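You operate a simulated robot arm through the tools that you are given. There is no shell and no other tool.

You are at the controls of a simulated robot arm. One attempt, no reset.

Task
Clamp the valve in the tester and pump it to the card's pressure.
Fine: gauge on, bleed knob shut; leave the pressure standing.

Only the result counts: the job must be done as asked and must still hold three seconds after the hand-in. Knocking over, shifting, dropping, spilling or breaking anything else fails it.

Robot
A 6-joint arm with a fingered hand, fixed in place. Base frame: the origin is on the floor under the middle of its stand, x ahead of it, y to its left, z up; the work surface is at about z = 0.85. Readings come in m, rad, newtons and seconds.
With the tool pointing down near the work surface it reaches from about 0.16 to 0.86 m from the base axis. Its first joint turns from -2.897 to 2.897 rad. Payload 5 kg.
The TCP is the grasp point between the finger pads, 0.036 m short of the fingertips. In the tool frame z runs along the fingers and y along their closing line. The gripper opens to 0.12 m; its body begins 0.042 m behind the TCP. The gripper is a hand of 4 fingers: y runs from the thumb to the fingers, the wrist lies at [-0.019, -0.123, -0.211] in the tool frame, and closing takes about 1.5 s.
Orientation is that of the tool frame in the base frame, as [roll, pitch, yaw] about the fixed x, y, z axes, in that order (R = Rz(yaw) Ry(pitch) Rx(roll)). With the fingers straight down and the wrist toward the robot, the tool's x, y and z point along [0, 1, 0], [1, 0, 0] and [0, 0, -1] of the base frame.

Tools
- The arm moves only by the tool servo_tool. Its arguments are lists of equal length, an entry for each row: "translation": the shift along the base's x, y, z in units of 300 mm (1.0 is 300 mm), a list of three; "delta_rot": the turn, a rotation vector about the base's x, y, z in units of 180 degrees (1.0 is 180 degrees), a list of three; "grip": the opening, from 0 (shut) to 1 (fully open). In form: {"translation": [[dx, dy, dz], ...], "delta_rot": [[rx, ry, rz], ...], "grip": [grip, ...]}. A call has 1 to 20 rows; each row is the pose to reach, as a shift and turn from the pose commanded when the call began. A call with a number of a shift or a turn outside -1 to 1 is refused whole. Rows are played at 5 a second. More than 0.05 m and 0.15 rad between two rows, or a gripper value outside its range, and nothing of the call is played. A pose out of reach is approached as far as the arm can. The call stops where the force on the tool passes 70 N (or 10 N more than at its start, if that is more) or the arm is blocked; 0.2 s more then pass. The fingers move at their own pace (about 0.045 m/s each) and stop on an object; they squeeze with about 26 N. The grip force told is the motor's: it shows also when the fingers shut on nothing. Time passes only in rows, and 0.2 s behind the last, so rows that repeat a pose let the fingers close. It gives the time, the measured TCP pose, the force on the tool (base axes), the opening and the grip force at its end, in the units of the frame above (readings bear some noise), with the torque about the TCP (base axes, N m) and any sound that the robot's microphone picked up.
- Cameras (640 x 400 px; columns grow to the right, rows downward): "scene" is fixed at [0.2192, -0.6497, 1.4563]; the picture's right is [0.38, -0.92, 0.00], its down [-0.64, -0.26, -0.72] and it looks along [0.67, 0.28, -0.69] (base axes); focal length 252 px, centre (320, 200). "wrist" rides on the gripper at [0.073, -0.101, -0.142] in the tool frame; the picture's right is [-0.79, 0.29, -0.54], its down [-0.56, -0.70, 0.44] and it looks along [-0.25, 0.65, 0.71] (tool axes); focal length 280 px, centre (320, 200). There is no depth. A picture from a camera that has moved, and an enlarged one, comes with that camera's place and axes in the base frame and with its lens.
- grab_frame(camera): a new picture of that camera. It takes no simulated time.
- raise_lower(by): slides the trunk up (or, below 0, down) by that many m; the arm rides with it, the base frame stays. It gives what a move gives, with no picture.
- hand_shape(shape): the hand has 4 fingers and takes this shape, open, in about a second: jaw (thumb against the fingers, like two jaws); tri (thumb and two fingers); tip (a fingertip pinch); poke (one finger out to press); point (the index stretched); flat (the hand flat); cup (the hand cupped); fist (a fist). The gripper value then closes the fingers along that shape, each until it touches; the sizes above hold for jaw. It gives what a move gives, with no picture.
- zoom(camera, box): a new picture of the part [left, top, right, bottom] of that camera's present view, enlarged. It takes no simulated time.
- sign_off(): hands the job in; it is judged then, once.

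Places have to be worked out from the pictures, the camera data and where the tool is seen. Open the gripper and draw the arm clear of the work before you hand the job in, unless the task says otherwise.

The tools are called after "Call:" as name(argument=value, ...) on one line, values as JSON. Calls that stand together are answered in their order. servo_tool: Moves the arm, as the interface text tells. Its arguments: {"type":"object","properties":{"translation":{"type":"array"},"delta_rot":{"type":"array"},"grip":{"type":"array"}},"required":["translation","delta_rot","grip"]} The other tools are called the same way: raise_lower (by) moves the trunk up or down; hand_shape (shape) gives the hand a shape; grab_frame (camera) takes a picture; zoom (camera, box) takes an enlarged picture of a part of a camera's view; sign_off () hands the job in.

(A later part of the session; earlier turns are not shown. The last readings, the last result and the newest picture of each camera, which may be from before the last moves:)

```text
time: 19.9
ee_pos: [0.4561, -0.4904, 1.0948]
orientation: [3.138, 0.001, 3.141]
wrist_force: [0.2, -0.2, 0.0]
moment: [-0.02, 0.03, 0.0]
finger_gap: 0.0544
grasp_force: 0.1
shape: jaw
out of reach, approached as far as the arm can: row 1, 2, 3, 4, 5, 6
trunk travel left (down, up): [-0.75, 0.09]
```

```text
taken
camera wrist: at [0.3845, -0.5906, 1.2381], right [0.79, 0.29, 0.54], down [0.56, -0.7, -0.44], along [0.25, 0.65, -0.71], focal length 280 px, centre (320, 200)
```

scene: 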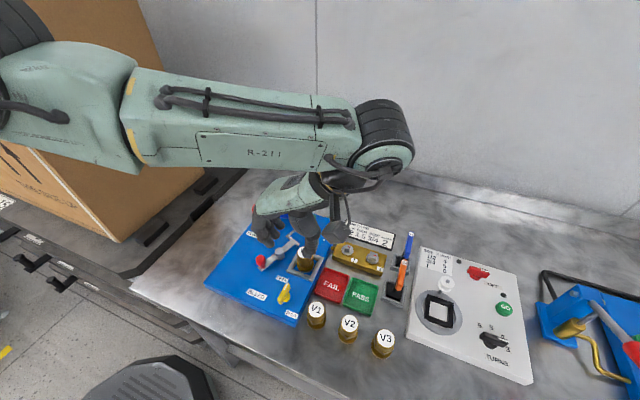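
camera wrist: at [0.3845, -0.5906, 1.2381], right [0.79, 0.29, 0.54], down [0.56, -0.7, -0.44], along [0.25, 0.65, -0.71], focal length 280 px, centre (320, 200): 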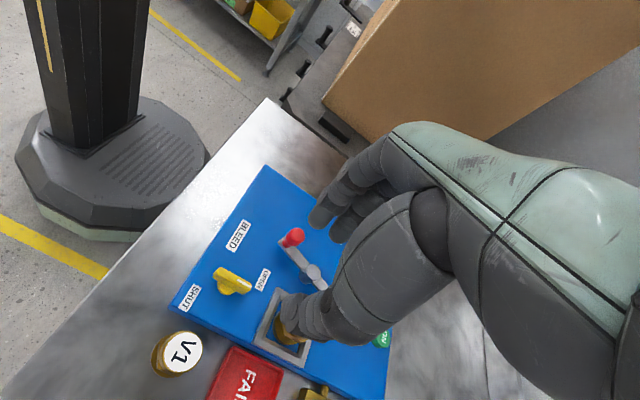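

Yaw +90° is limited: the position ended about 2.5 cm off. The mirrored orientation, yaw -90°, puts the wrist nearer the robot, so I'll swing there in free air and check.

Call:
servo_tool(translation=[[0, 0, 0], [0, 0, 0], [0, 0, 0], [0, 0, 0], [0, 0, 0], [0, 0, 0], [0, 0, 0], [0, 0, 0], [0, 0, 0], [0, 0, 0], [0, 0, 0], [0, 0, 0], [0, 0, 0], [0, 0, 0], [0, 0, 0], [0, 0, 0], [0, 0, 0], [0, 0, 0], [0, 0, 0], [0, 0, 0]], delta_rot=[[0, 0, -0.047], [0, 0, -0.094], [0, 0, -0.141], [0, 0, -0.188], [0, 0, -0.235], [0, 0, -0.282], [0, 0, -0.329], [0, 0, -0.376], [0, 0, -0.423], [0, 0, -0.47], [0, 0, -0.517], [0, 0, -0.564], [0, 0, -0.611], [0, 0, -0.658], [0, 0, -0.705], [0, 0, -0.752], [0, 0, -0.799], [0, 0, -0.846], [0, 0, -0.893], [0, 0, -0.94]], grip=[0.45, 0.45, 0.45, 0.45, 0.45, 0.45, 0.45, 0.45, 0.45, 0.45, 0.45, 0.45, 0.45, 0.45, 0.45, 0.45, 0.45, 0.45, 0.45, 0.45])

Call:
grab_frame(camera="scene")

Call:
grab_frame(camera="wrist")

```text
time: 24.1
ee_pos: [0.5728, -0.6757, 1.0329]
orientation: [-3.136, -0.003, 0.571]
wrist_force: [-0.4, -0.6, -0.6]
moment: [0.0, -0.01, -0.04]
finger_gap: 0.0544
grasp_force: 0.1
shape: jaw
out of reach, approached as far as the arm can: row 1, 2, 3, 4, 5, 6, 7, 8, 9, 10, 11, 12, 13, 14, 15, 16, 17, 18, 19, 20
trunk travel left (down, up): [-0.75, 0.09]
```

```text
taken
```

scene: 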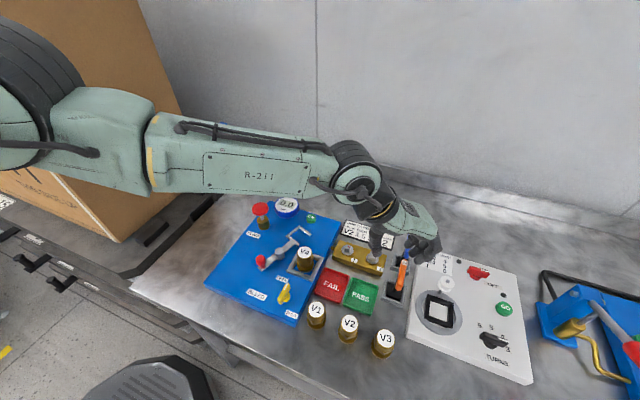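

```text
taken
camera wrist: at [0.5798, -0.5507, 1.1751], right [-0.51, -0.67, 0.54], down [-0.85, 0.29, -0.44], along [0.14, -0.68, -0.72], focal length 280 px, centre (320, 200)
```

wrist: 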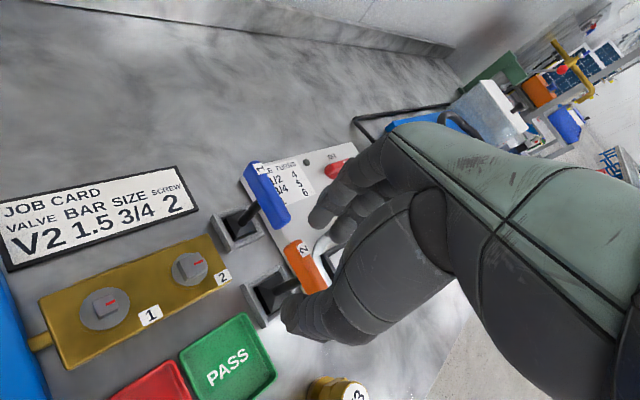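

The IK drifted into a poor configuration and the TCP moved over the screwdriver rack, though it stayed well above everything with no contact. I'll rotate back toward the default yaw and rise a little to recover the good arm configuration.

Call:
servo_tool(translation=[[0, 0, 0.1], [0, 0, 0.1], [0, 0, 0.1], [0, 0, 0.1]], delta_rot=[[0, 0, 0], [0, 0, 0.047], [0, 0, 0.094], [0, 0, 0.141]], grip=[0.45, 0.45, 0.45, 0.45])

Call:
grab_frame(camera="scene")

```text
time: 25.1
ee_pos: [0.5616, -0.6691, 1.066]
orientation: [-3.133, -0.005, 1.016]
wrist_force: [0.1, 0.2, -0.8]
moment: [-0.02, -0.04, -0.03]
finger_gap: 0.0542
grasp_force: 0.0
shape: jaw
out of reach, approached as far as the arm can: row 1, 3, 4
trunk travel left (down, up): [-0.75, 0.09]
```

```text
taken
```

scene: 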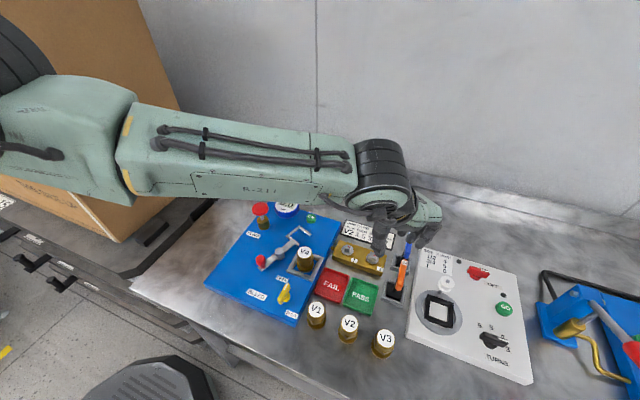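

The commanded pose resets to the pose actually reached, so drift is possible past the limits. I'll move back over the tester toward (0.45, -0.45, 1.12) at the default yaw.

Call:
servo_tool(translation=[[-0.061, 0.122, 0.03], [-0.122, 0.244, 0.06], [-0.183, 0.366, 0.09], [-0.244, 0.488, 0.12], [-0.305, 0.61, 0.15], [-0.366, 0.73, 0.18], [-0.366, 0.73, 0.18]], delta_rot=[[0, 0, 0.03], [0, 0, 0.06], [0, 0, 0.09], [0, 0, 0.12], [0, 0, 0.15], [0, 0, 0.177], [0, 0, 0.177]], grip=[0.45, 0.45, 0.45, 0.45, 0.45, 0.45, 0.45])

Call:
grab_frame(camera="scene")

```text
time: 26.7
ee_pos: [0.5414, -0.626, 1.0693]
orientation: [-3.134, -0.006, 1.512]
wrist_force: [-0.1, 0.3, -0.5]
moment: [-0.01, -0.04, 0.01]
finger_gap: 0.0542
grasp_force: 0.0
shape: jaw
out of reach, approached as far as the arm can: row 1, 2, 3, 4, 5, 6, 7
trunk travel left (down, up): [-0.75, 0.09]
```

```text
taken
```

scene: 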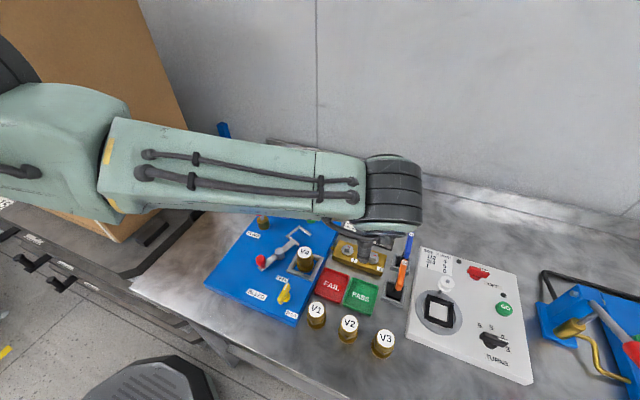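

Moving inward is still clipped in this arm configuration. I'll head for a pose reached cleanly earlier, near (0.676, -0.43) at the default yaw and higher up, to get back into the good branch.

Call:
servo_tool(translation=[[0.06, 0.1, 0.05], [0.12, 0.2, 0.1], [0.18, 0.3, 0.15], [0.24, 0.4, 0.2], [0.3, 0.5, 0.22], [0.36, 0.6, 0.24], [0.42, 0.65, 0.25], [0.42, 0.65, 0.25]], delta_rot=[[0, 0, 0], [0, 0, 0], [0, 0, 0], [0, 0, 0], [0, 0, 0.005], [0, 0, 0.01], [0, 0, 0.018], [0, 0, 0.018]], grip=[0.45, 0.45, 0.45, 0.45, 0.45, 0.45, 0.45, 0.45])

Call:
grab_frame(camera="scene")

```text
time: 28.5
ee_pos: [0.7261, -0.4957, 1.1271]
orientation: [-3.132, -0.006, 1.57]
wrist_force: [0.6, -0.1, -0.1]
moment: [0.02, 0.03, 0.0]
finger_gap: 0.0544
grasp_force: 0.1
shape: jaw
out of reach, approached as far as the arm can: row 1, 2, 3, 4, 5, 6, 7, 8
trunk travel left (down, up): [-0.75, 0.09]
```

```text
taken
```

scene: 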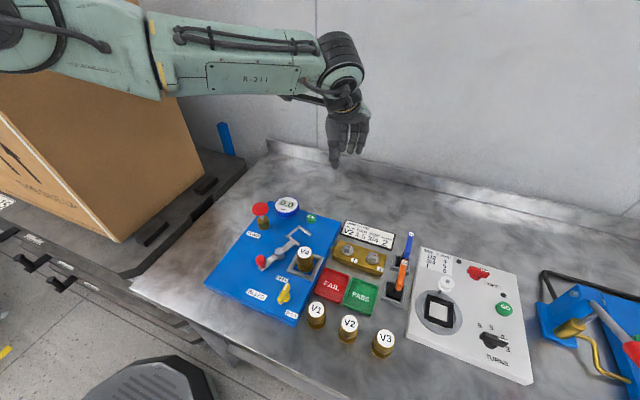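

The shoulder-to-wrist distance has stayed at about 0.82 m in every clipped pose, so the arm is stuck straight at its elbow limit. I'll stretch slightly outward along the arm line and then see whether the elbow folds the right way on the way back in.

Call:
servo_tool(translation=[[0.05, -0.042, -0.017], [0.1, -0.084, -0.034], [0.1, -0.084, -0.034], [0.1, -0.084, -0.034]], delta_rot=[[0, 0, 0], [0, 0, 0], [0, 0, 0], [0, 0, 0]], grip=[0.45, 0.45, 0.45, 0.45])

```text
time: 29.5
ee_pos: [0.7266, -0.5001, 1.1241]
orientation: [-3.135, -0.004, 1.568]
wrist_force: [0.4, -0.2, 0.5]
moment: [0.01, 0.04, -0.02]
finger_gap: 0.0544
grasp_force: 0.0
shape: jaw
out of reach, approached as far as the arm can: row 1, 2, 3, 4
trunk travel left (down, up): [-0.75, 0.09]
```

It barely moved, so the arm is at full stretch. Now I'll command straight back inward along the same line.

Call:
servo_tool(translation=[[-0.1, 0.085, 0.035], [-0.2, 0.17, 0.07], [-0.3, 0.255, 0.105], [-0.4, 0.34, 0.14], [-0.4, 0.34, 0.14]], delta_rot=[[0, 0, 0], [0, 0, 0], [0, 0, 0], [0, 0, 0], [0, 0, 0]], grip=[0.45, 0.45, 0.45, 0.45, 0.45])

Call:
grab_frame(camera="scene")

```text
time: 30.7
ee_pos: [0.7222, -0.5021, 1.1301]
orientation: [-3.132, -0.005, 1.57]
wrist_force: [-0.1, -0.2, 0.5]
moment: [-0.01, -0.03, 0.0]
finger_gap: 0.0542
grasp_force: 0.2
shape: jaw
out of reach, approached as far as the arm can: row 1, 2, 3, 4, 5
trunk travel left (down, up): [-0.75, 0.09]
```

```text
taken
```

scene: 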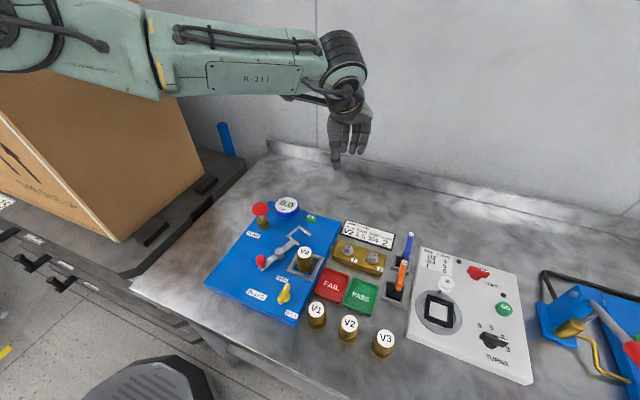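

The arm picture shows the two links in line: the elbow went through straight and plain inward moves can't fold it. A hand tilt that swings the fingers outward forces the wrist inward and should bend the elbow the right way, so I'll try that in free space.

Call:
servo_tool(translation=[[0, 0, 0], [0, 0, 0], [-0.03, 0.025, 0], [-0.06, 0.05, 0], [-0.09, 0.075, 0], [-0.12, 0.1, 0], [-0.15, 0.125, 0]], delta_rot=[[-0.018, -0.021, 0], [-0.036, -0.042, 0], [-0.054, -0.063, 0], [-0.072, -0.084, 0], [-0.09, -0.105, 0], [-0.108, -0.126, 0], [-0.108, -0.126, 0]], grip=[0.45, 0.45, 0.45, 0.45, 0.45, 0.45, 0.45])

Call:
grab_frame(camera="scene")

```text
time: 32.3
ee_pos: [0.7688, -0.5405, 1.0661]
orientation: [2.738, 0.326, 1.501]
wrist_force: [1.2, -0.2, 1.0]
moment: [0.02, 0.0, -0.02]
finger_gap: 0.0538
grasp_force: 0.1
shape: jaw
out of reach, approached as far as the arm can: row 1, 2, 3, 4, 5, 6, 7
trunk travel left (down, up): [-0.75, 0.09]
```

```text
taken
```

scene: 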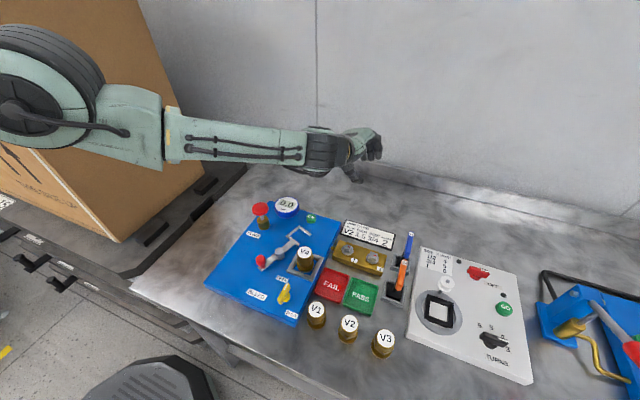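

The tilt worked but the elbow didn't fold. Every bad pose fits an elbow-up branch, so I need to pass through full extension again. I'll undo the tilt and swing over the empty bench area around (0.80, -0.37).

Call:
servo_tool(translation=[[0.01, 0.09, 0.01], [0.03, 0.18, 0.02], [0.05, 0.27, 0.03], [0.07, 0.36, 0.04], [0.09, 0.45, 0.05], [0.1, 0.54, 0.05], [0.1, 0.57, 0.05]], delta_rot=[[0.018, 0.021, 0], [0.036, 0.042, 0], [0.054, 0.063, 0], [0.072, 0.084, 0], [0.09, 0.105, 0], [0.108, 0.126, 0], [0.108, 0.126, 0]], grip=[0.45, 0.45, 0.45, 0.45, 0.45, 0.45, 0.45])

Call:
grab_frame(camera="scene")

```text
time: 33.9
ee_pos: [0.8106, -0.375, 1.0813]
orientation: [-3.132, -0.007, 1.57]
wrist_force: [-0.1, 0.1, 0.5]
moment: [0.0, -0.03, 0.03]
finger_gap: 0.0539
grasp_force: 0.1
shape: jaw
out of reach, approached as far as the arm can: row 1, 2, 3, 4, 5, 6, 7
trunk travel left (down, up): [-0.75, 0.09]
```

```text
taken
```

scene: 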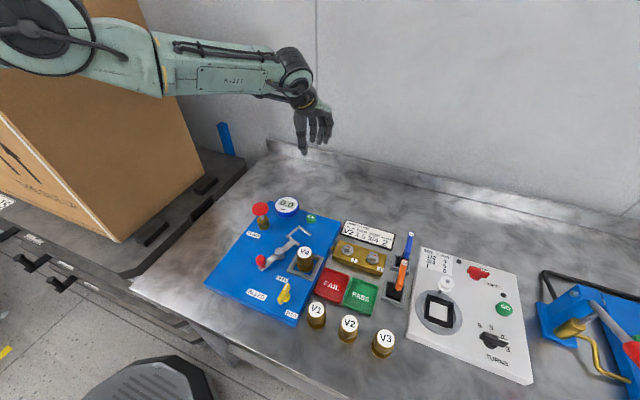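

I'm still slightly clipped at this reach. I'll command a strong outward stretch over this empty area, to drive the elbow through straight, and then pull inward.

Call:
servo_tool(translation=[[0.12, -0.07, -0.03], [0.24, -0.14, -0.06], [0.36, -0.21, -0.09], [0.48, -0.28, -0.12], [0.6, -0.34, -0.15]], delta_rot=[[0, 0, 0], [0, 0, 0], [0, 0, 0], [0, 0, 0], [0, 0, 0]], grip=[0.45, 0.45, 0.45, 0.45, 0.45])

Call:
servo_tool(translation=[[-0.12, 0.07, 0.03], [-0.24, 0.14, 0.06], [-0.36, 0.21, 0.09], [-0.48, 0.28, 0.12]], delta_rot=[[0, 0, 0], [0, 0, 0], [0, 0, 0], [0, 0, 0]], grip=[0.45, 0.45, 0.45, 0.45])

Call:
grab_frame(camera="scene")

```text
time: 35.1
ee_pos: [0.8111, -0.3792, 1.0805]
orientation: [-3.135, -0.005, 1.569]
wrist_force: [-0.3, -0.1, -1.2]
moment: [0.0, -0.03, 0.02]
finger_gap: 0.054
grasp_force: 0.0
shape: jaw
out of reach, approached as far as the arm can: row 1, 2, 3, 4, 5
trunk travel left (down, up): [-0.75, 0.09]
```

```text
time: 36.1
ee_pos: [0.8098, -0.3777, 1.0813]
orientation: [-3.133, -0.006, 1.567]
wrist_force: [0.2, 0.2, 0.1]
moment: [0.02, -0.05, 0.0]
finger_gap: 0.0537
grasp_force: 0.0
shape: jaw
out of reach, approached as far as the arm can: row 1, 2, 3, 4
trunk travel left (down, up): [-0.75, 0.09]
```

```text
taken
```

scene: 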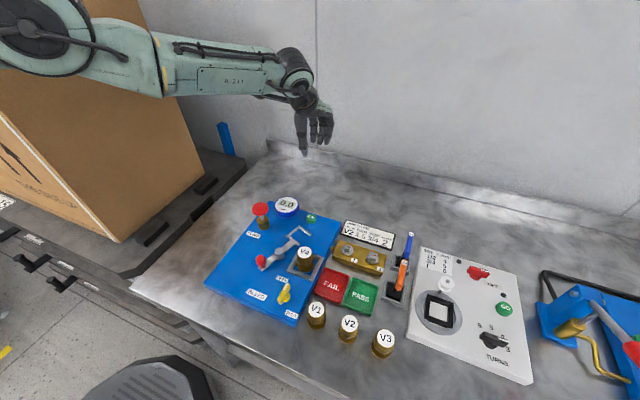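

The reach can't change in either direction, which is typical of an exactly straight elbow. A downward sweep along the arc, aimed slightly inside it, should couple into elbow flexion. The area below is clear.

Call:
servo_tool(translation=[[-0.04, 0.024, -0.08], [-0.08, 0.048, -0.16], [-0.12, 0.072, -0.24], [-0.16, 0.096, -0.32]], delta_rot=[[0, 0, 0], [0, 0, 0], [0, 0, 0], [0, 0, 0]], grip=[0.45, 0.45, 0.45, 0.45])

Call:
grab_frame(camera="scene")

```text
time: 37.1
ee_pos: [0.7802, -0.364, 0.9778]
orientation: [-3.132, -0.006, 1.568]
wrist_force: [-0.4, 0.0, 0.0]
moment: [0.04, 0.01, 0.02]
finger_gap: 0.0541
grasp_force: 0.0
shape: jaw
out of reach, approached as far as the arm can: row 1, 2, 3, 4
trunk travel left (down, up): [-0.75, 0.09]
```

```text
taken
```

scene: 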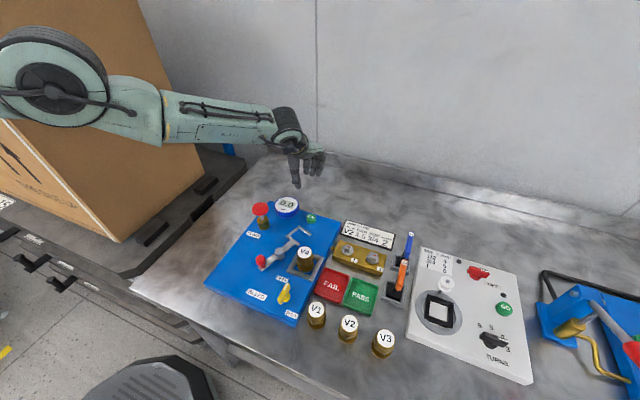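

My model explains the trap: inward commands push the elbow against its straight limit, while a large upward hand tilt flexes it the allowed way by about a third of the tilt. First I'll align the hand with the arm plane (yaw -30°, wrist point held).

Call:
servo_tool(translation=[[-0.006, -0.053, 0], [-0.012, -0.107, 0], [-0.018, -0.16, 0], [-0.023, -0.213, 0], [-0.023, -0.213, 0]], delta_rot=[[0, 0, -0.042], [0, 0, -0.084], [0, 0, -0.126], [0, 0, -0.168], [0, 0, -0.168]], grip=[0.45, 0.45, 0.45, 0.45, 0.45])

```text
time: 38.3
ee_pos: [0.7727, -0.4283, 0.9751]
orientation: [-3.134, -0.005, 1.04]
wrist_force: [0.0, 0.0, -0.5]
moment: [0.04, 0.01, -0.01]
finger_gap: 0.0541
grasp_force: 0.0
shape: jaw
out of reach, approached as far as the arm can: row 1, 2
trunk travel left (down, up): [-0.75, 0.09]
```

The yaw alignment was reached exactly. Now I'll tilt the fingers up and outward by about 74°, with the wrist easing slightly inward to load the elbow flexion.

Call:
servo_tool(translation=[[0.083, -0.048, 0.0657], [0.1557, -0.09, 0.1453], [0.2167, -0.125, 0.2367], [0.2647, -0.153, 0.338], [0.2987, -0.1727, 0.4477], [0.3187, -0.184, 0.5627], [0.323, -0.1867, 0.6813], [0.3117, -0.18, 0.8013], [0.2853, -0.1647, 0.92], [0.2853, -0.1647, 0.92]], delta_rot=[[-0.0228, -0.0395, 0], [-0.0456, -0.0789, 0], [-0.0683, -0.1184, 0], [-0.0911, -0.1578, 0], [-0.1139, -0.1973, 0], [-0.1367, -0.2367, 0], [-0.1595, -0.2762, 0], [-0.1822, -0.3156, 0], [-0.205, -0.3551, 0], [-0.205, -0.3551, 0]], grip=[0.45, 0.45, 0.45, 0.45, 0.45, 0.45, 0.45, 0.45, 0.45, 0.45])

Call:
grab_frame(camera="scene")

```text
time: 40.5
ee_pos: [0.8527, -0.4712, 1.2486]
orientation: [1.885, 0.204, 1.057]
wrist_force: [-1.4, -2.1, 2.0]
moment: [0.18, 0.03, 0.16]
finger_gap: 0.0538
grasp_force: 0.0
shape: jaw
out of reach, approached as far as the arm can: row 4, 5, 6, 7, 9, 10
trunk travel left (down, up): [-0.75, 0.09]
```

```text
taken
```

scene: 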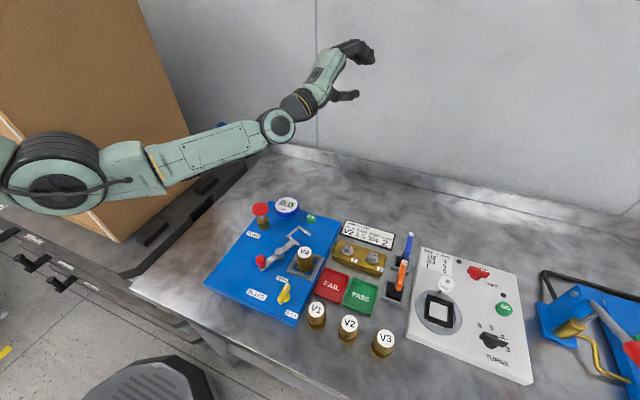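

The elbow now sits low again, as in the good configuration. I'll pull straight inward to confirm it folds.

Call:
servo_tool(translation=[[-0.1, 0.058, 0], [-0.2, 0.116, 0], [-0.3, 0.173, 0], [-0.4, 0.231, 0], [-0.4, 0.231, 0]], delta_rot=[[0, 0, 0], [0, 0, 0], [0, 0, 0], [0, 0, 0], [0, 0, 0]], grip=[0.45, 0.45, 0.45, 0.45, 0.45])

Call:
grab_frame(camera="scene")

```text
time: 41.7
ee_pos: [0.7285, -0.4135, 1.2589]
orientation: [1.862, -0.009, 1.05]
wrist_force: [-0.6, -0.1, 0.4]
moment: [-0.01, -0.01, 0.01]
finger_gap: 0.0539
grasp_force: 0.1
shape: jaw
trunk travel left (down, up): [-0.75, 0.09]
```

```text
taken
```

scene: 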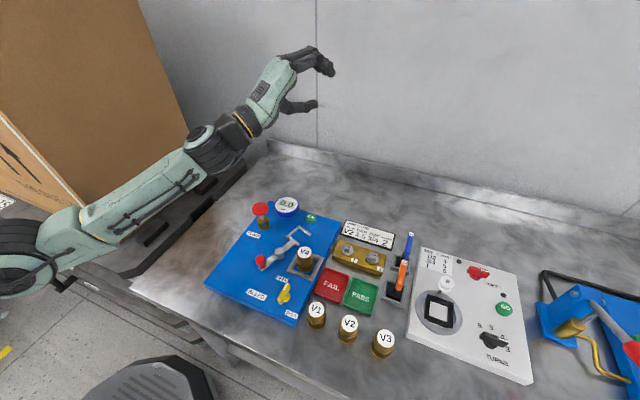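

It's free again: that move was reached exactly. I'll untilt back to tool-down while moving inward to about (0.606, -0.35, 1.15).

Call:
servo_tool(translation=[[-0.041, 0.021, -0.036], [-0.082, 0.042, -0.073], [-0.122, 0.064, -0.109], [-0.163, 0.085, -0.145], [-0.204, 0.106, -0.18], [-0.245, 0.127, -0.218], [-0.286, 0.148, -0.254], [-0.326, 0.17, -0.29], [-0.367, 0.191, -0.327], [-0.408, 0.212, -0.363], [-0.408, 0.212, -0.363]], delta_rot=[[0.0204, 0.0353, 0], [0.0407, 0.0705, 0], [0.0611, 0.1058, 0], [0.0814, 0.1411, 0], [0.1018, 0.1764, 0], [0.1222, 0.2116, 0], [0.1425, 0.2469, 0], [0.1629, 0.2822, 0], [0.1832, 0.3174, 0], [0.2036, 0.3527, 0], [0.2036, 0.3527, 0]], grip=[0.45, 0.45, 0.45, 0.45, 0.45, 0.45, 0.45, 0.45, 0.45, 0.45, 0.45])

Call:
grab_frame(camera="scene")

```text
time: 44.1
ee_pos: [0.6056, -0.3476, 1.1511]
orientation: [3.141, -0.005, 1.039]
wrist_force: [-0.3, 0.2, 0.4]
moment: [0.01, 0.02, 0.01]
finger_gap: 0.0543
grasp_force: 0.1
shape: jaw
out of reach, approached as far as the arm can: row 1
trunk travel left (down, up): [-0.75, 0.09]
```

```text
taken
```

scene: 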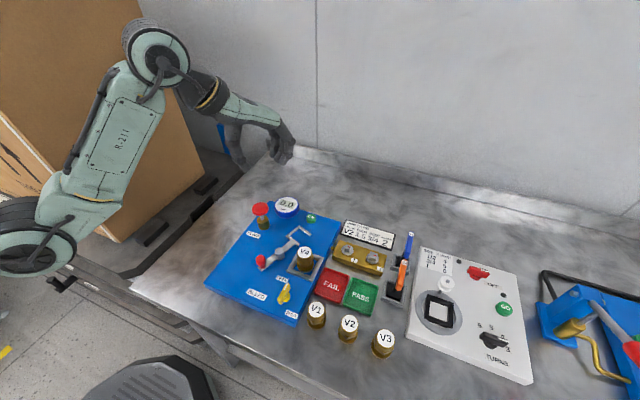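

The arm is back in its good configuration and the scene is undisturbed. I'll approach the bleed knob from the other side, with tool y pointing to -y and the wrist toward the robot, and hover above it.

Call:
servo_tool(translation=[[-0.062, -0.044, -0.026], [-0.123, -0.089, -0.053], [-0.185, -0.133, -0.079], [-0.247, -0.178, -0.105], [-0.308, -0.222, -0.132], [-0.37, -0.267, -0.158], [-0.432, -0.311, -0.184], [-0.493, -0.356, -0.211], [-0.555, -0.4, -0.237], [-0.555, -0.4, -0.237]], delta_rot=[[0, 0, -0.0367], [0, 0, -0.0735], [0, 0, -0.1102], [0, 0, -0.1469], [0, 0, -0.1837], [0, 0, -0.2204], [0, 0, -0.2571], [0, 0, -0.2939], [0, 0, -0.3306], [0, 0, -0.3306]], grip=[0.45, 0.45, 0.45, 0.45, 0.45, 0.45, 0.45, 0.45, 0.45, 0.45])

Call:
grab_frame(camera="scene")

Call:
grab_frame(camera="wrist")

```text
time: 46.3
ee_pos: [0.4382, -0.4684, 1.0797]
orientation: [3.139, -0.003, 0.001]
wrist_force: [0.3, 0.0, -0.7]
moment: [-0.04, 0.0, 0.04]
finger_gap: 0.0539
grasp_force: 0.0
shape: jaw
trunk travel left (down, up): [-0.75, 0.09]
```

```text
taken
```

scene: 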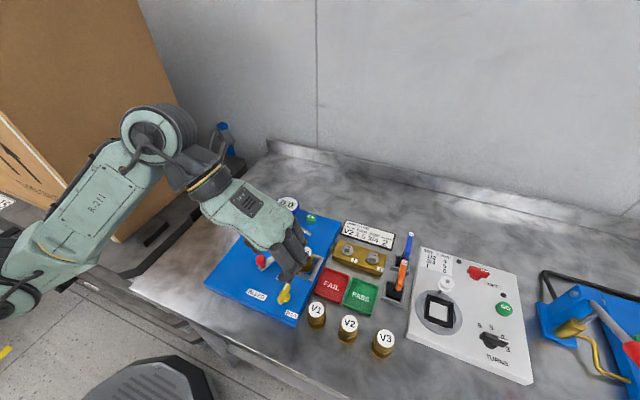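

```text
taken
camera wrist: at [0.5105, -0.3663, 1.2222], right [-0.79, -0.29, 0.54], down [-0.56, 0.7, -0.45], along [-0.25, -0.65, -0.71], focal length 280 px, centre (320, 200)
```

wrist: 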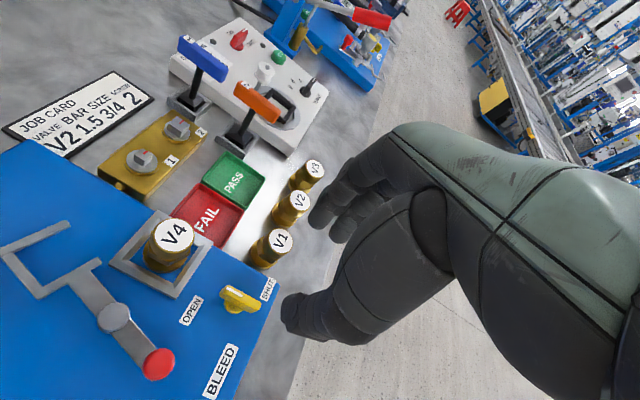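

That pose was reached cleanly. I'll zoom in the wrist view to re-measure the bleed bar before descending.

Call:
zoom(camera="wrist", box=[170, 250, 330, 350])

Call:
zoom(camera="scene", box=[240, 225, 340, 325])

```text
4.00 times, centred on (250, 300) of wrist
camera zoom: at [0.5105, -0.3663, 1.2222], right [-0.79, -0.29, 0.54], down [-0.56, 0.7, -0.45], along [-0.25, -0.65, -0.71], focal length 1122 px, centre (600, -200)
```

zoom: 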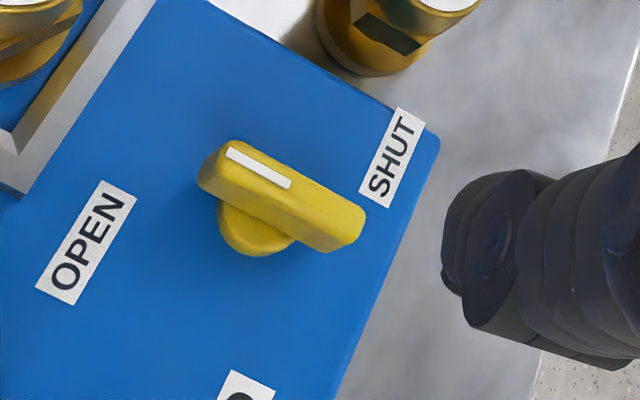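

```text
4.00 times, centred on (290, 275) of scene
camera zoom: at [0.2192, -0.6497, 1.4563], right [0.38, -0.92, 0.0], down [-0.64, -0.26, -0.72], along [0.67, 0.28, -0.69], focal length 1010 px, centre (440, -100)
```

zoom: 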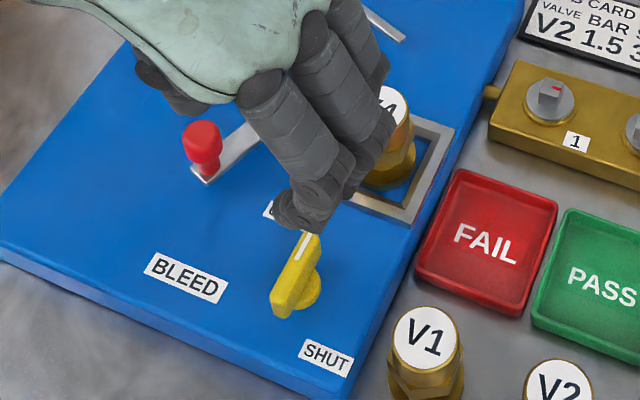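

The bar centre is now (0.441, -0.4655), about 12 mm wide and 40 mm long. I'll narrow the jaw to about 40 mm and descend to just above the bar.

Call:
servo_tool(translation=[[0.01, 0.01, -0.1], [0.01, 0.01, -0.22], [0.01, 0.01, -0.33], [0.01, 0.01, -0.4], [0.01, 0.01, -0.4]], delta_rot=[[0, 0, 0], [0, 0, 0], [0, 0, 0], [0, 0, 0], [0, 0, 0]], grip=[0.35, 0.35, 0.35, 0.35, 0.35])

Call:
grab_frame(camera="wrist")

Call:
zoom(camera="scene", box=[240, 240, 340, 330])

```text
time: 47.5
ee_pos: [0.4403, -0.4651, 0.9593]
orientation: [3.14, -0.004, 0.002]
wrist_force: [0.1, 0.1, -0.1]
moment: [0.0, -0.01, 0.01]
finger_gap: 0.0425
grasp_force: 0.1
shape: jaw
trunk travel left (down, up): [-0.75, 0.09]
```

```text
taken
camera wrist: at [0.5129, -0.3614, 1.1017], right [-0.79, -0.29, 0.54], down [-0.56, 0.7, -0.45], along [-0.25, -0.65, -0.71], focal length 280 px, centre (320, 200)
```

wrist: 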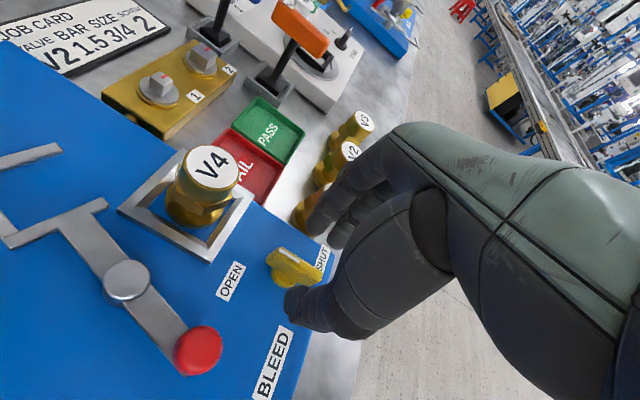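

```text
4.44 times, centred on (290, 285) of scene
camera zoom: at [0.2192, -0.6497, 1.4563], right [0.38, -0.92, 0.0], down [-0.64, -0.26, -0.72], along [0.67, 0.28, -0.69], focal length 1122 px, centre (453, -178)
```

zoom: 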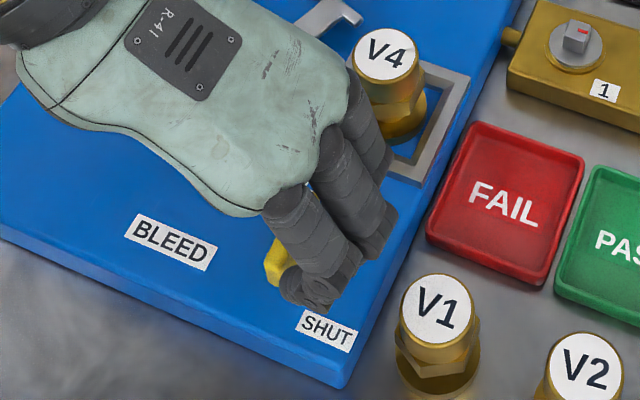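

The fingers straddle the bar, clear of V4's nest and V1. I'll check alignment in a zoomed wrist view.

Call:
zoom(camera="wrist", box=[220, 180, 380, 340])

```text
2.50 times, centred on (300, 260) of wrist
camera zoom: at [0.5129, -0.3614, 1.1017], right [-0.79, -0.29, 0.54], down [-0.56, 0.7, -0.45], along [-0.25, -0.65, -0.71], focal length 701 px, centre (370, 50)
```

zoom: 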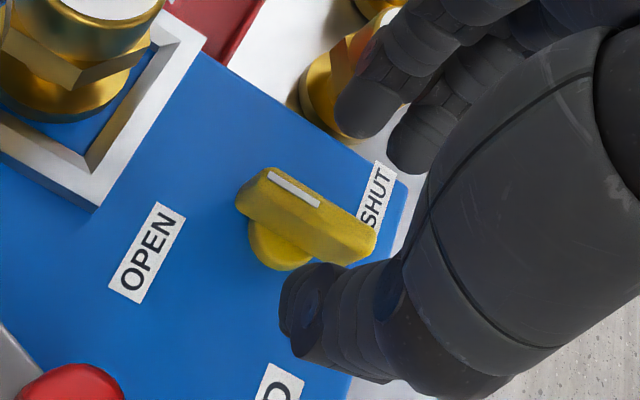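

The close-up suggests the bar centre is nearer (0.445, -0.462), slightly toward the thumb. I'll shift by those few millimetres, descend to tips at about z=0.890, and stay open for now.

Call:
servo_tool(translation=[[0.012, 0.011, -0.03], [0.012, 0.011, -0.06], [0.012, 0.011, -0.085], [0.012, 0.011, -0.105], [0.012, 0.011, -0.105]], delta_rot=[[0, 0, 0], [0, 0, 0], [0, 0, 0], [0, 0, 0], [0, 0, 0]], grip=[0.35, 0.35, 0.35, 0.35, 0.35])

Call:
zoom(camera="wrist", box=[220, 180, 380, 340])

Call:
zoom(camera="scene", box=[240, 240, 340, 330])

```text
time: 48.7
ee_pos: [0.4452, -0.4618, 0.9284]
orientation: [3.138, -0.006, 0.003]
wrist_force: [-0.5, 0.7, -0.5]
moment: [0.03, -0.02, 0.03]
finger_gap: 0.0422
grasp_force: 0.0
shape: jaw
trunk travel left (down, up): [-0.75, 0.09]
```

```text
2.50 times, centred on (300, 260) of wrist
camera zoom: at [0.5162, -0.3588, 1.0707], right [-0.79, -0.29, 0.54], down [-0.56, 0.7, -0.45], along [-0.25, -0.65, -0.71], focal length 701 px, centre (370, 50)
```

zoom: 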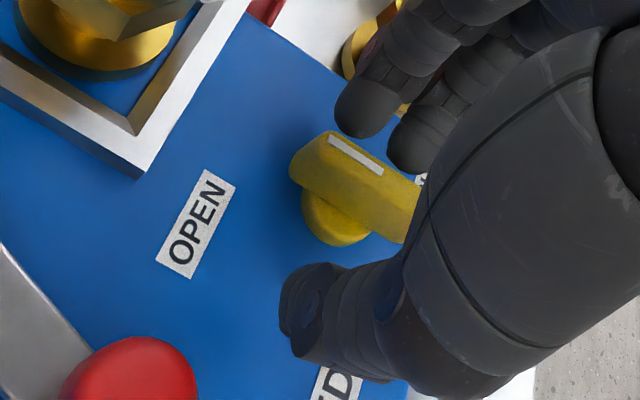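

```text
4.44 times, centred on (290, 285) of scene
camera zoom: at [0.2192, -0.6497, 1.4563], right [0.38, -0.92, 0.0], down [-0.64, -0.26, -0.72], along [0.67, 0.28, -0.69], focal length 1122 px, centre (453, -178)
```

zoom: 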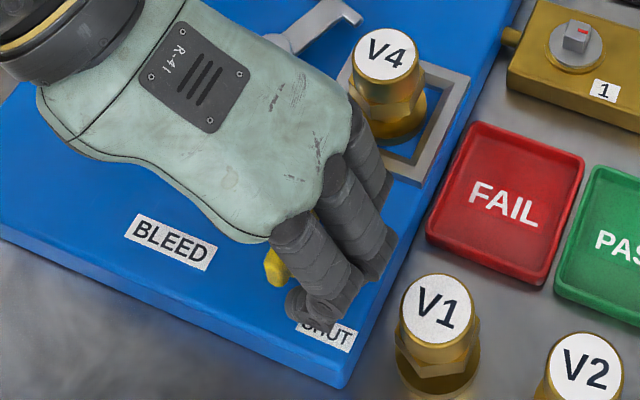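

The bar's centre line is at y≈-0.464 and its axis at x≈0.445, so the TCP is on the axis. I'll close the jaw on the bar.

Call:
servo_tool(translation=[[0, 0, 0], [0, -0.004, 0], [0, -0.006, 0], [0, -0.006, 0], [0, -0.006, 0], [0, -0.006, 0]], delta_rot=[[0, 0, 0], [0, 0, 0], [0, 0, 0], [0, 0, 0], [0, 0, 0], [0, 0, 0]], grip=[0.2, 0.1, 0.0, 0.0, 0.0, 0.0])

Call:
zoom(camera="wrist", box=[220, 180, 380, 340])

```text
time: 50.1
ee_pos: [0.4443, -0.4633, 0.9287]
orientation: [-3.141, -0.006, 0.001]
wrist_force: [-1.2, -2.6, -0.6]
moment: [-0.14, 0.04, 0.01]
finger_gap: 0.006
grasp_force: 26.4
shape: jaw
trunk travel left (down, up): [-0.75, 0.09]
```

```text
2.50 times, centred on (300, 260) of wrist
camera zoom: at [0.5164, -0.3608, 1.0706], right [-0.79, -0.29, 0.54], down [-0.56, 0.7, -0.45], along [-0.25, -0.65, -0.71], focal length 701 px, centre (370, 50)
```

zoom: 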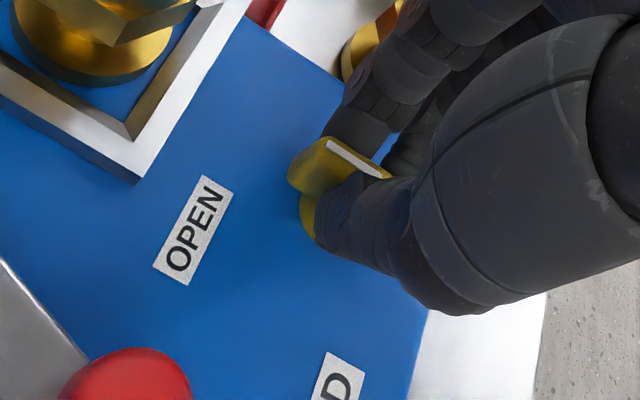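

The jaw is gripping the bar firmly with balanced forces. I'll turn it clockwise by 12° and check the torque and reach.

Call:
servo_tool(translation=[[0, 0, 0], [0, 0, 0], [0, 0, 0], [0, 0, 0]], delta_rot=[[0, 0, -0.022], [0, 0, -0.044], [0, 0, -0.066], [0, 0, -0.066]], grip=[0, 0, 0, 0])

Call:
zoom(camera="wrist", box=[220, 180, 380, 340])

```text
time: 51.1
ee_pos: [0.4453, -0.4638, 0.9278]
orientation: [3.14, -0.006, -0.207]
wrist_force: [1.4, -6.9, 1.2]
moment: [-0.21, -0.06, 0.07]
finger_gap: 0.0063
grasp_force: 26.2
shape: jaw
trunk travel left (down, up): [-0.75, 0.09]
```

```text
2.50 times, centred on (300, 260) of wrist
camera zoom: at [0.5367, -0.3783, 1.0706], right [-0.83, -0.12, 0.54], down [-0.4, 0.8, -0.45], along [-0.38, -0.59, -0.71], focal length 701 px, centre (370, 50)
```

zoom: 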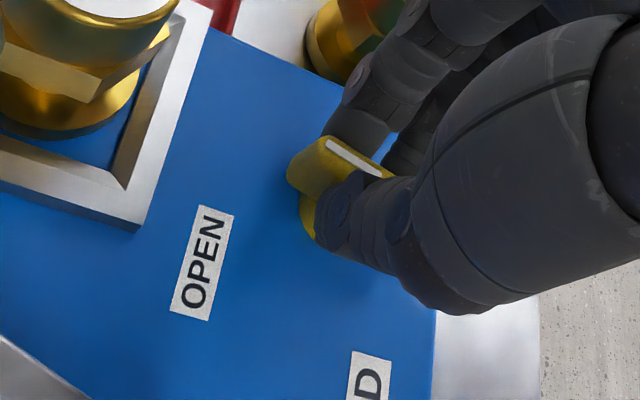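

The bar turns with the hand at low torque. There is a slight -y side force, so I'll continue clockwise with a 2 mm y correction.

Call:
servo_tool(translation=[[0, -0.004, 0], [0, -0.006, 0], [0, -0.006, 0], [0, -0.006, 0]], delta_rot=[[0, 0, -0.025], [0, 0, -0.05], [0, 0, -0.075], [0, 0, -0.075]], grip=[0, 0, 0, 0])

Call:
zoom(camera="wrist", box=[220, 180, 380, 340])

```text
time: 52.1
ee_pos: [0.4449, -0.4643, 0.9285]
orientation: [3.14, -0.005, -0.44]
wrist_force: [9.0, -5.8, 1.1]
moment: [-0.19, -0.21, 0.11]
finger_gap: 0.0063
grasp_force: 25.7
shape: jaw
trunk travel left (down, up): [-0.75, 0.09]
```

```text
2.50 times, centred on (300, 260) of wrist
camera zoom: at [0.5545, -0.4033, 1.0705], right [-0.84, 0.08, 0.54], down [-0.21, 0.87, -0.45], along [-0.5, -0.49, -0.71], focal length 701 px, centre (370, 50)
```

zoom: 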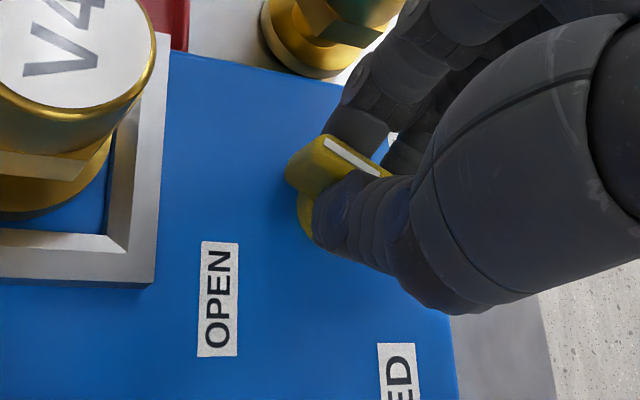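

No reach warnings so far, and the side force indicates the axis is a bit toward +x and -y. I'll correct by 2 mm and continue clockwise to about -40°.

Call:
servo_tool(translation=[[0.004, -0.003, 0], [0.007, -0.005, 0], [0.007, -0.005, 0], [0.007, -0.005, 0]], delta_rot=[[0, 0, -0.025], [0, 0, -0.05], [0, 0, -0.075], [0, 0, -0.075]], grip=[0, 0, 0, 0])

Call:
grab_frame(camera="scene")

Call:
grab_frame(camera="wrist")

```text
time: 53.1
ee_pos: [0.4477, -0.4666, 0.9269]
orientation: [3.139, -0.003, -0.678]
wrist_force: [2.9, -3.8, 3.8]
moment: [-0.2, -0.05, 0.07]
finger_gap: 0.0061
grasp_force: 26.1
shape: jaw
trunk travel left (down, up): [-0.75, 0.09]
```

```text
taken
```

scene: 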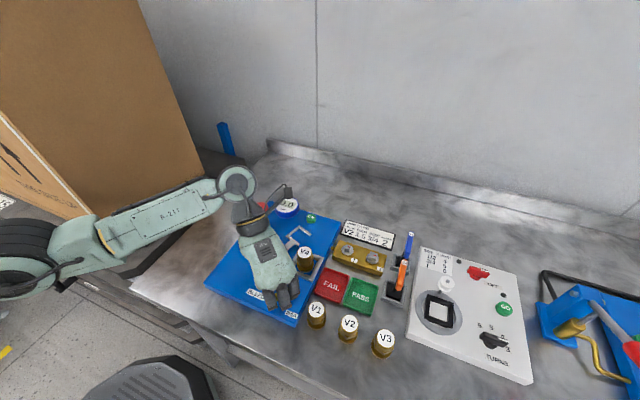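

```text
taken
camera wrist: at [0.567, -0.4321, 1.0703], right [-0.8, 0.27, 0.54], down [0.0, 0.89, -0.45], along [-0.6, -0.35, -0.71], focal length 280 px, centre (320, 200)
```

wrist: 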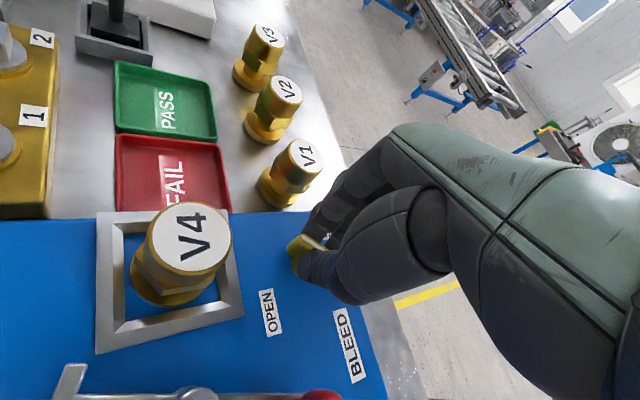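

Pointer is at about -39° and still no reach warning. I'll continue clockwise another 13°.

Call:
servo_tool(translation=[[0.002, -0.002, 0], [0.003, -0.003, 0], [0.003, -0.004, 0], [0.003, -0.004, 0]], delta_rot=[[0, 0, -0.025], [0, 0, -0.05], [0, 0, -0.075], [0, 0, -0.075]], grip=[0, 0, 0, 0])

Call:
zoom(camera="scene", box=[200, 170, 340, 330])

```text
time: 54.1
ee_pos: [0.4478, -0.4692, 0.9282]
orientation: [3.14, -0.004, -0.912]
wrist_force: [0.7, -6.0, 0.5]
moment: [-0.25, 0.05, 0.06]
finger_gap: 0.0062
grasp_force: 25.8
shape: jaw
trunk travel left (down, up): [-0.75, 0.09]
```

```text
2.50 times, centred on (270, 250) of scene
camera zoom: at [0.2192, -0.6497, 1.4563], right [0.38, -0.92, 0.0], down [-0.64, -0.26, -0.72], along [0.67, 0.28, -0.69], focal length 631 px, centre (445, 75)
```

zoom: 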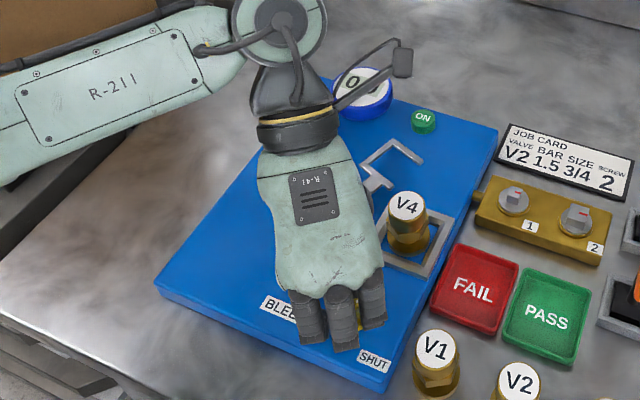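

Pointer is near -52° with no flags, and the hand passes beside V4 with its body above V4's top. I'll continue 10° more, watching forces.

Call:
servo_tool(translation=[[0.0, -0.004, 0], [0.0, -0.006, 0.002], [0.0, -0.006, 0.002], [0.0, -0.006, 0.002]], delta_rot=[[0, 0, -0.02], [0, 0, -0.04], [0, 0, -0.06], [0, 0, -0.06]], grip=[0, 0, 0, 0])

Call:
grab_frame(camera="wrist")

Call:
zoom(camera="scene", box=[230, 220, 340, 330])

```text
time: 55.1
ee_pos: [0.4484, -0.47, 0.9284]
orientation: [-3.142, -0.004, -1.101]
wrist_force: [-1.8, -6.8, -3.1]
moment: [-0.22, 0.08, 0.04]
finger_gap: 0.0057
grasp_force: 26.1
shape: jaw
trunk travel left (down, up): [-0.75, 0.09]
```

```text
taken
camera wrist: at [0.5711, -0.4876, 1.0707], right [-0.61, 0.58, 0.54], down [0.37, 0.81, -0.45], along [-0.7, -0.07, -0.71], focal length 280 px, centre (320, 200)
```

wrist: 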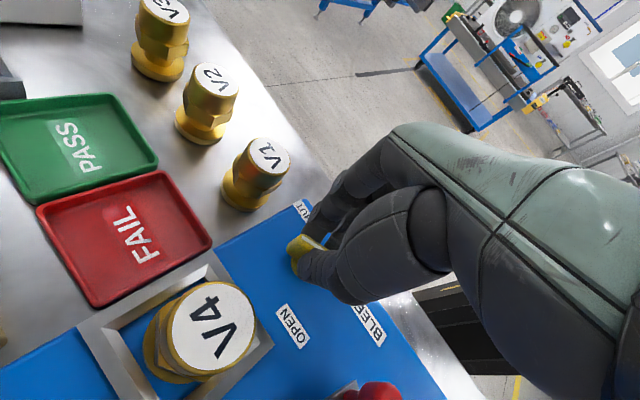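

```text
3.64 times, centred on (285, 275) of scene
camera zoom: at [0.2192, -0.6497, 1.4563], right [0.38, -0.92, 0.0], down [-0.64, -0.26, -0.72], along [0.67, 0.28, -0.69], focal length 918 px, centre (447, -73)
```

zoom: 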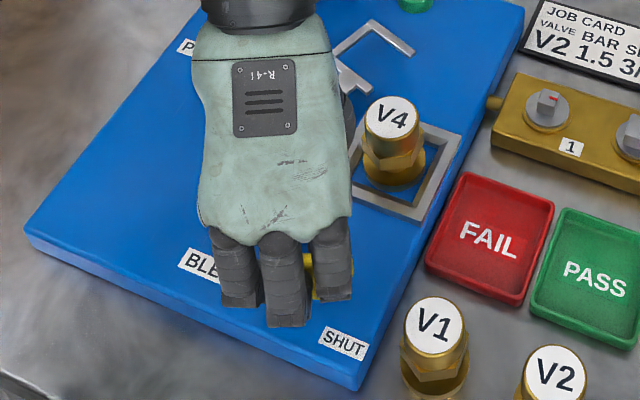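

Pointer is near -63°. My estimate is that V4's top passes at least 15 mm under the thumb base during the remaining turn. I'll go another 12°, nudging y slightly.

Call:
servo_tool(translation=[[-0.002, -0.004, 0.003], [-0.003, -0.007, 0.006], [-0.003, -0.007, 0.006], [-0.003, -0.007, 0.006]], delta_rot=[[0, 0, -0.022], [0, 0, -0.044], [0, 0, -0.066], [0, 0, -0.066]], grip=[0, 0, 0, 0])

Call:
grab_frame(camera="wrist")

Call:
zoom(camera="scene", box=[230, 220, 340, 330])

```text
time: 56.1
ee_pos: [0.4483, -0.4714, 0.9284]
orientation: [3.14, -0.002, -1.31]
wrist_force: [-1.7, -1.0, -16.0]
moment: [-0.03, -0.02, 0.01]
finger_gap: 0.0057
grasp_force: 26.1
shape: jaw
trunk travel left (down, up): [-0.75, 0.09]
```

```text
taken
camera wrist: at [0.5646, -0.5146, 1.0712], right [-0.48, 0.69, 0.54], down [0.53, 0.72, -0.44], along [-0.7, 0.07, -0.71], focal length 280 px, centre (320, 200)
```

wrist: 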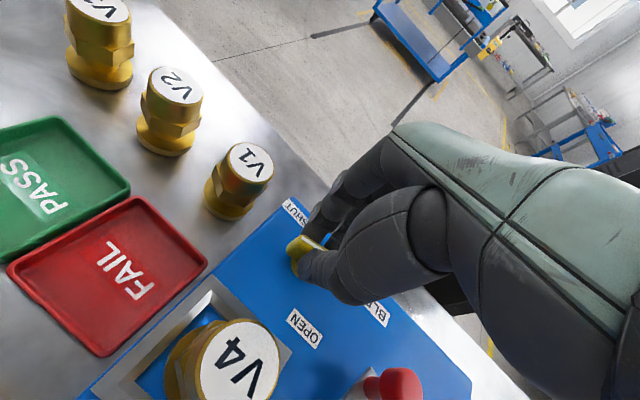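

```text
3.64 times, centred on (285, 275) of scene
camera zoom: at [0.2192, -0.6497, 1.4563], right [0.38, -0.92, 0.0], down [-0.64, -0.26, -0.72], along [0.67, 0.28, -0.69], focal length 918 px, centre (447, -73)
```

zoom: 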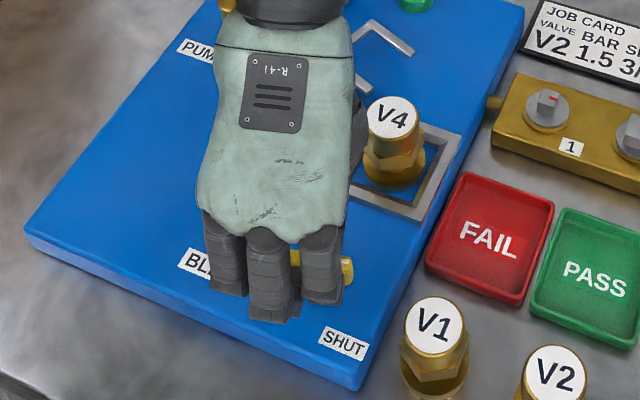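

Pointer is near -75°. The -16 N in z is from my small upward nudge, so I'll undo that and turn the last ~15° to -90°.

Call:
servo_tool(translation=[[0, 0, -0.006], [0, 0, -0.008], [0, -0.001, -0.008], [0, -0.002, -0.008]], delta_rot=[[0, 0, -0.022], [0, 0, -0.044], [0, 0, -0.066], [0, 0, -0.066]], grip=[0, 0, 0, 0])

Call:
grab_frame(camera="wrist")

Call:
zoom(camera="scene", box=[230, 220, 340, 330])

```text
time: 57.1
ee_pos: [0.4457, -0.473, 0.9297]
orientation: [3.139, -0.006, -1.513]
wrist_force: [-1.5, -3.9, -7.7]
moment: [-0.08, 0.02, 0.02]
finger_gap: 0.0062
grasp_force: 25.9
shape: jaw
trunk travel left (down, up): [-0.75, 0.09]
```

```text
taken
camera wrist: at [0.5524, -0.5385, 1.071], right [-0.33, 0.77, 0.54], down [0.67, 0.6, -0.45], along [-0.67, 0.21, -0.71], focal length 280 px, centre (320, 200)
```

wrist: 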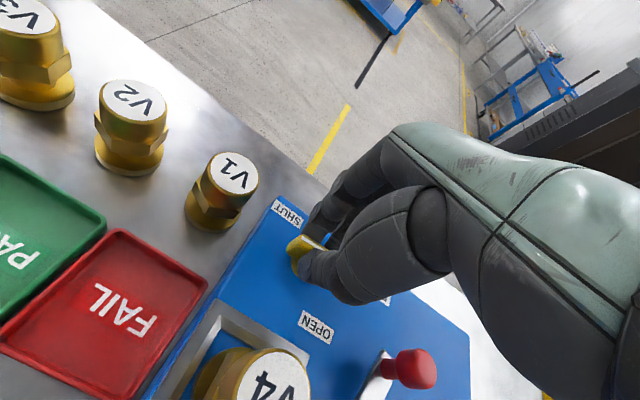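

```text
3.64 times, centred on (285, 275) of scene
camera zoom: at [0.2192, -0.6497, 1.4563], right [0.38, -0.92, 0.0], down [-0.64, -0.26, -0.72], along [0.67, 0.28, -0.69], focal length 918 px, centre (447, -73)
```

zoom: 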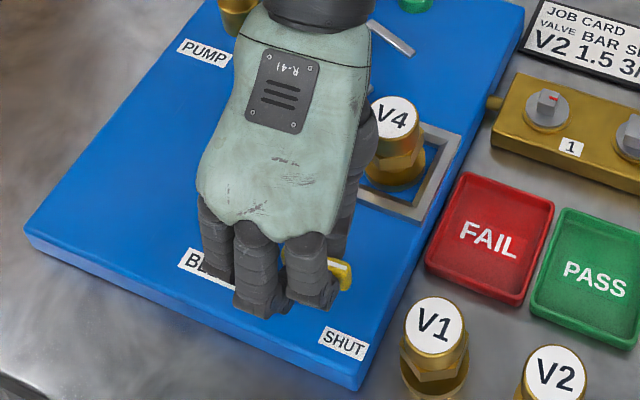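

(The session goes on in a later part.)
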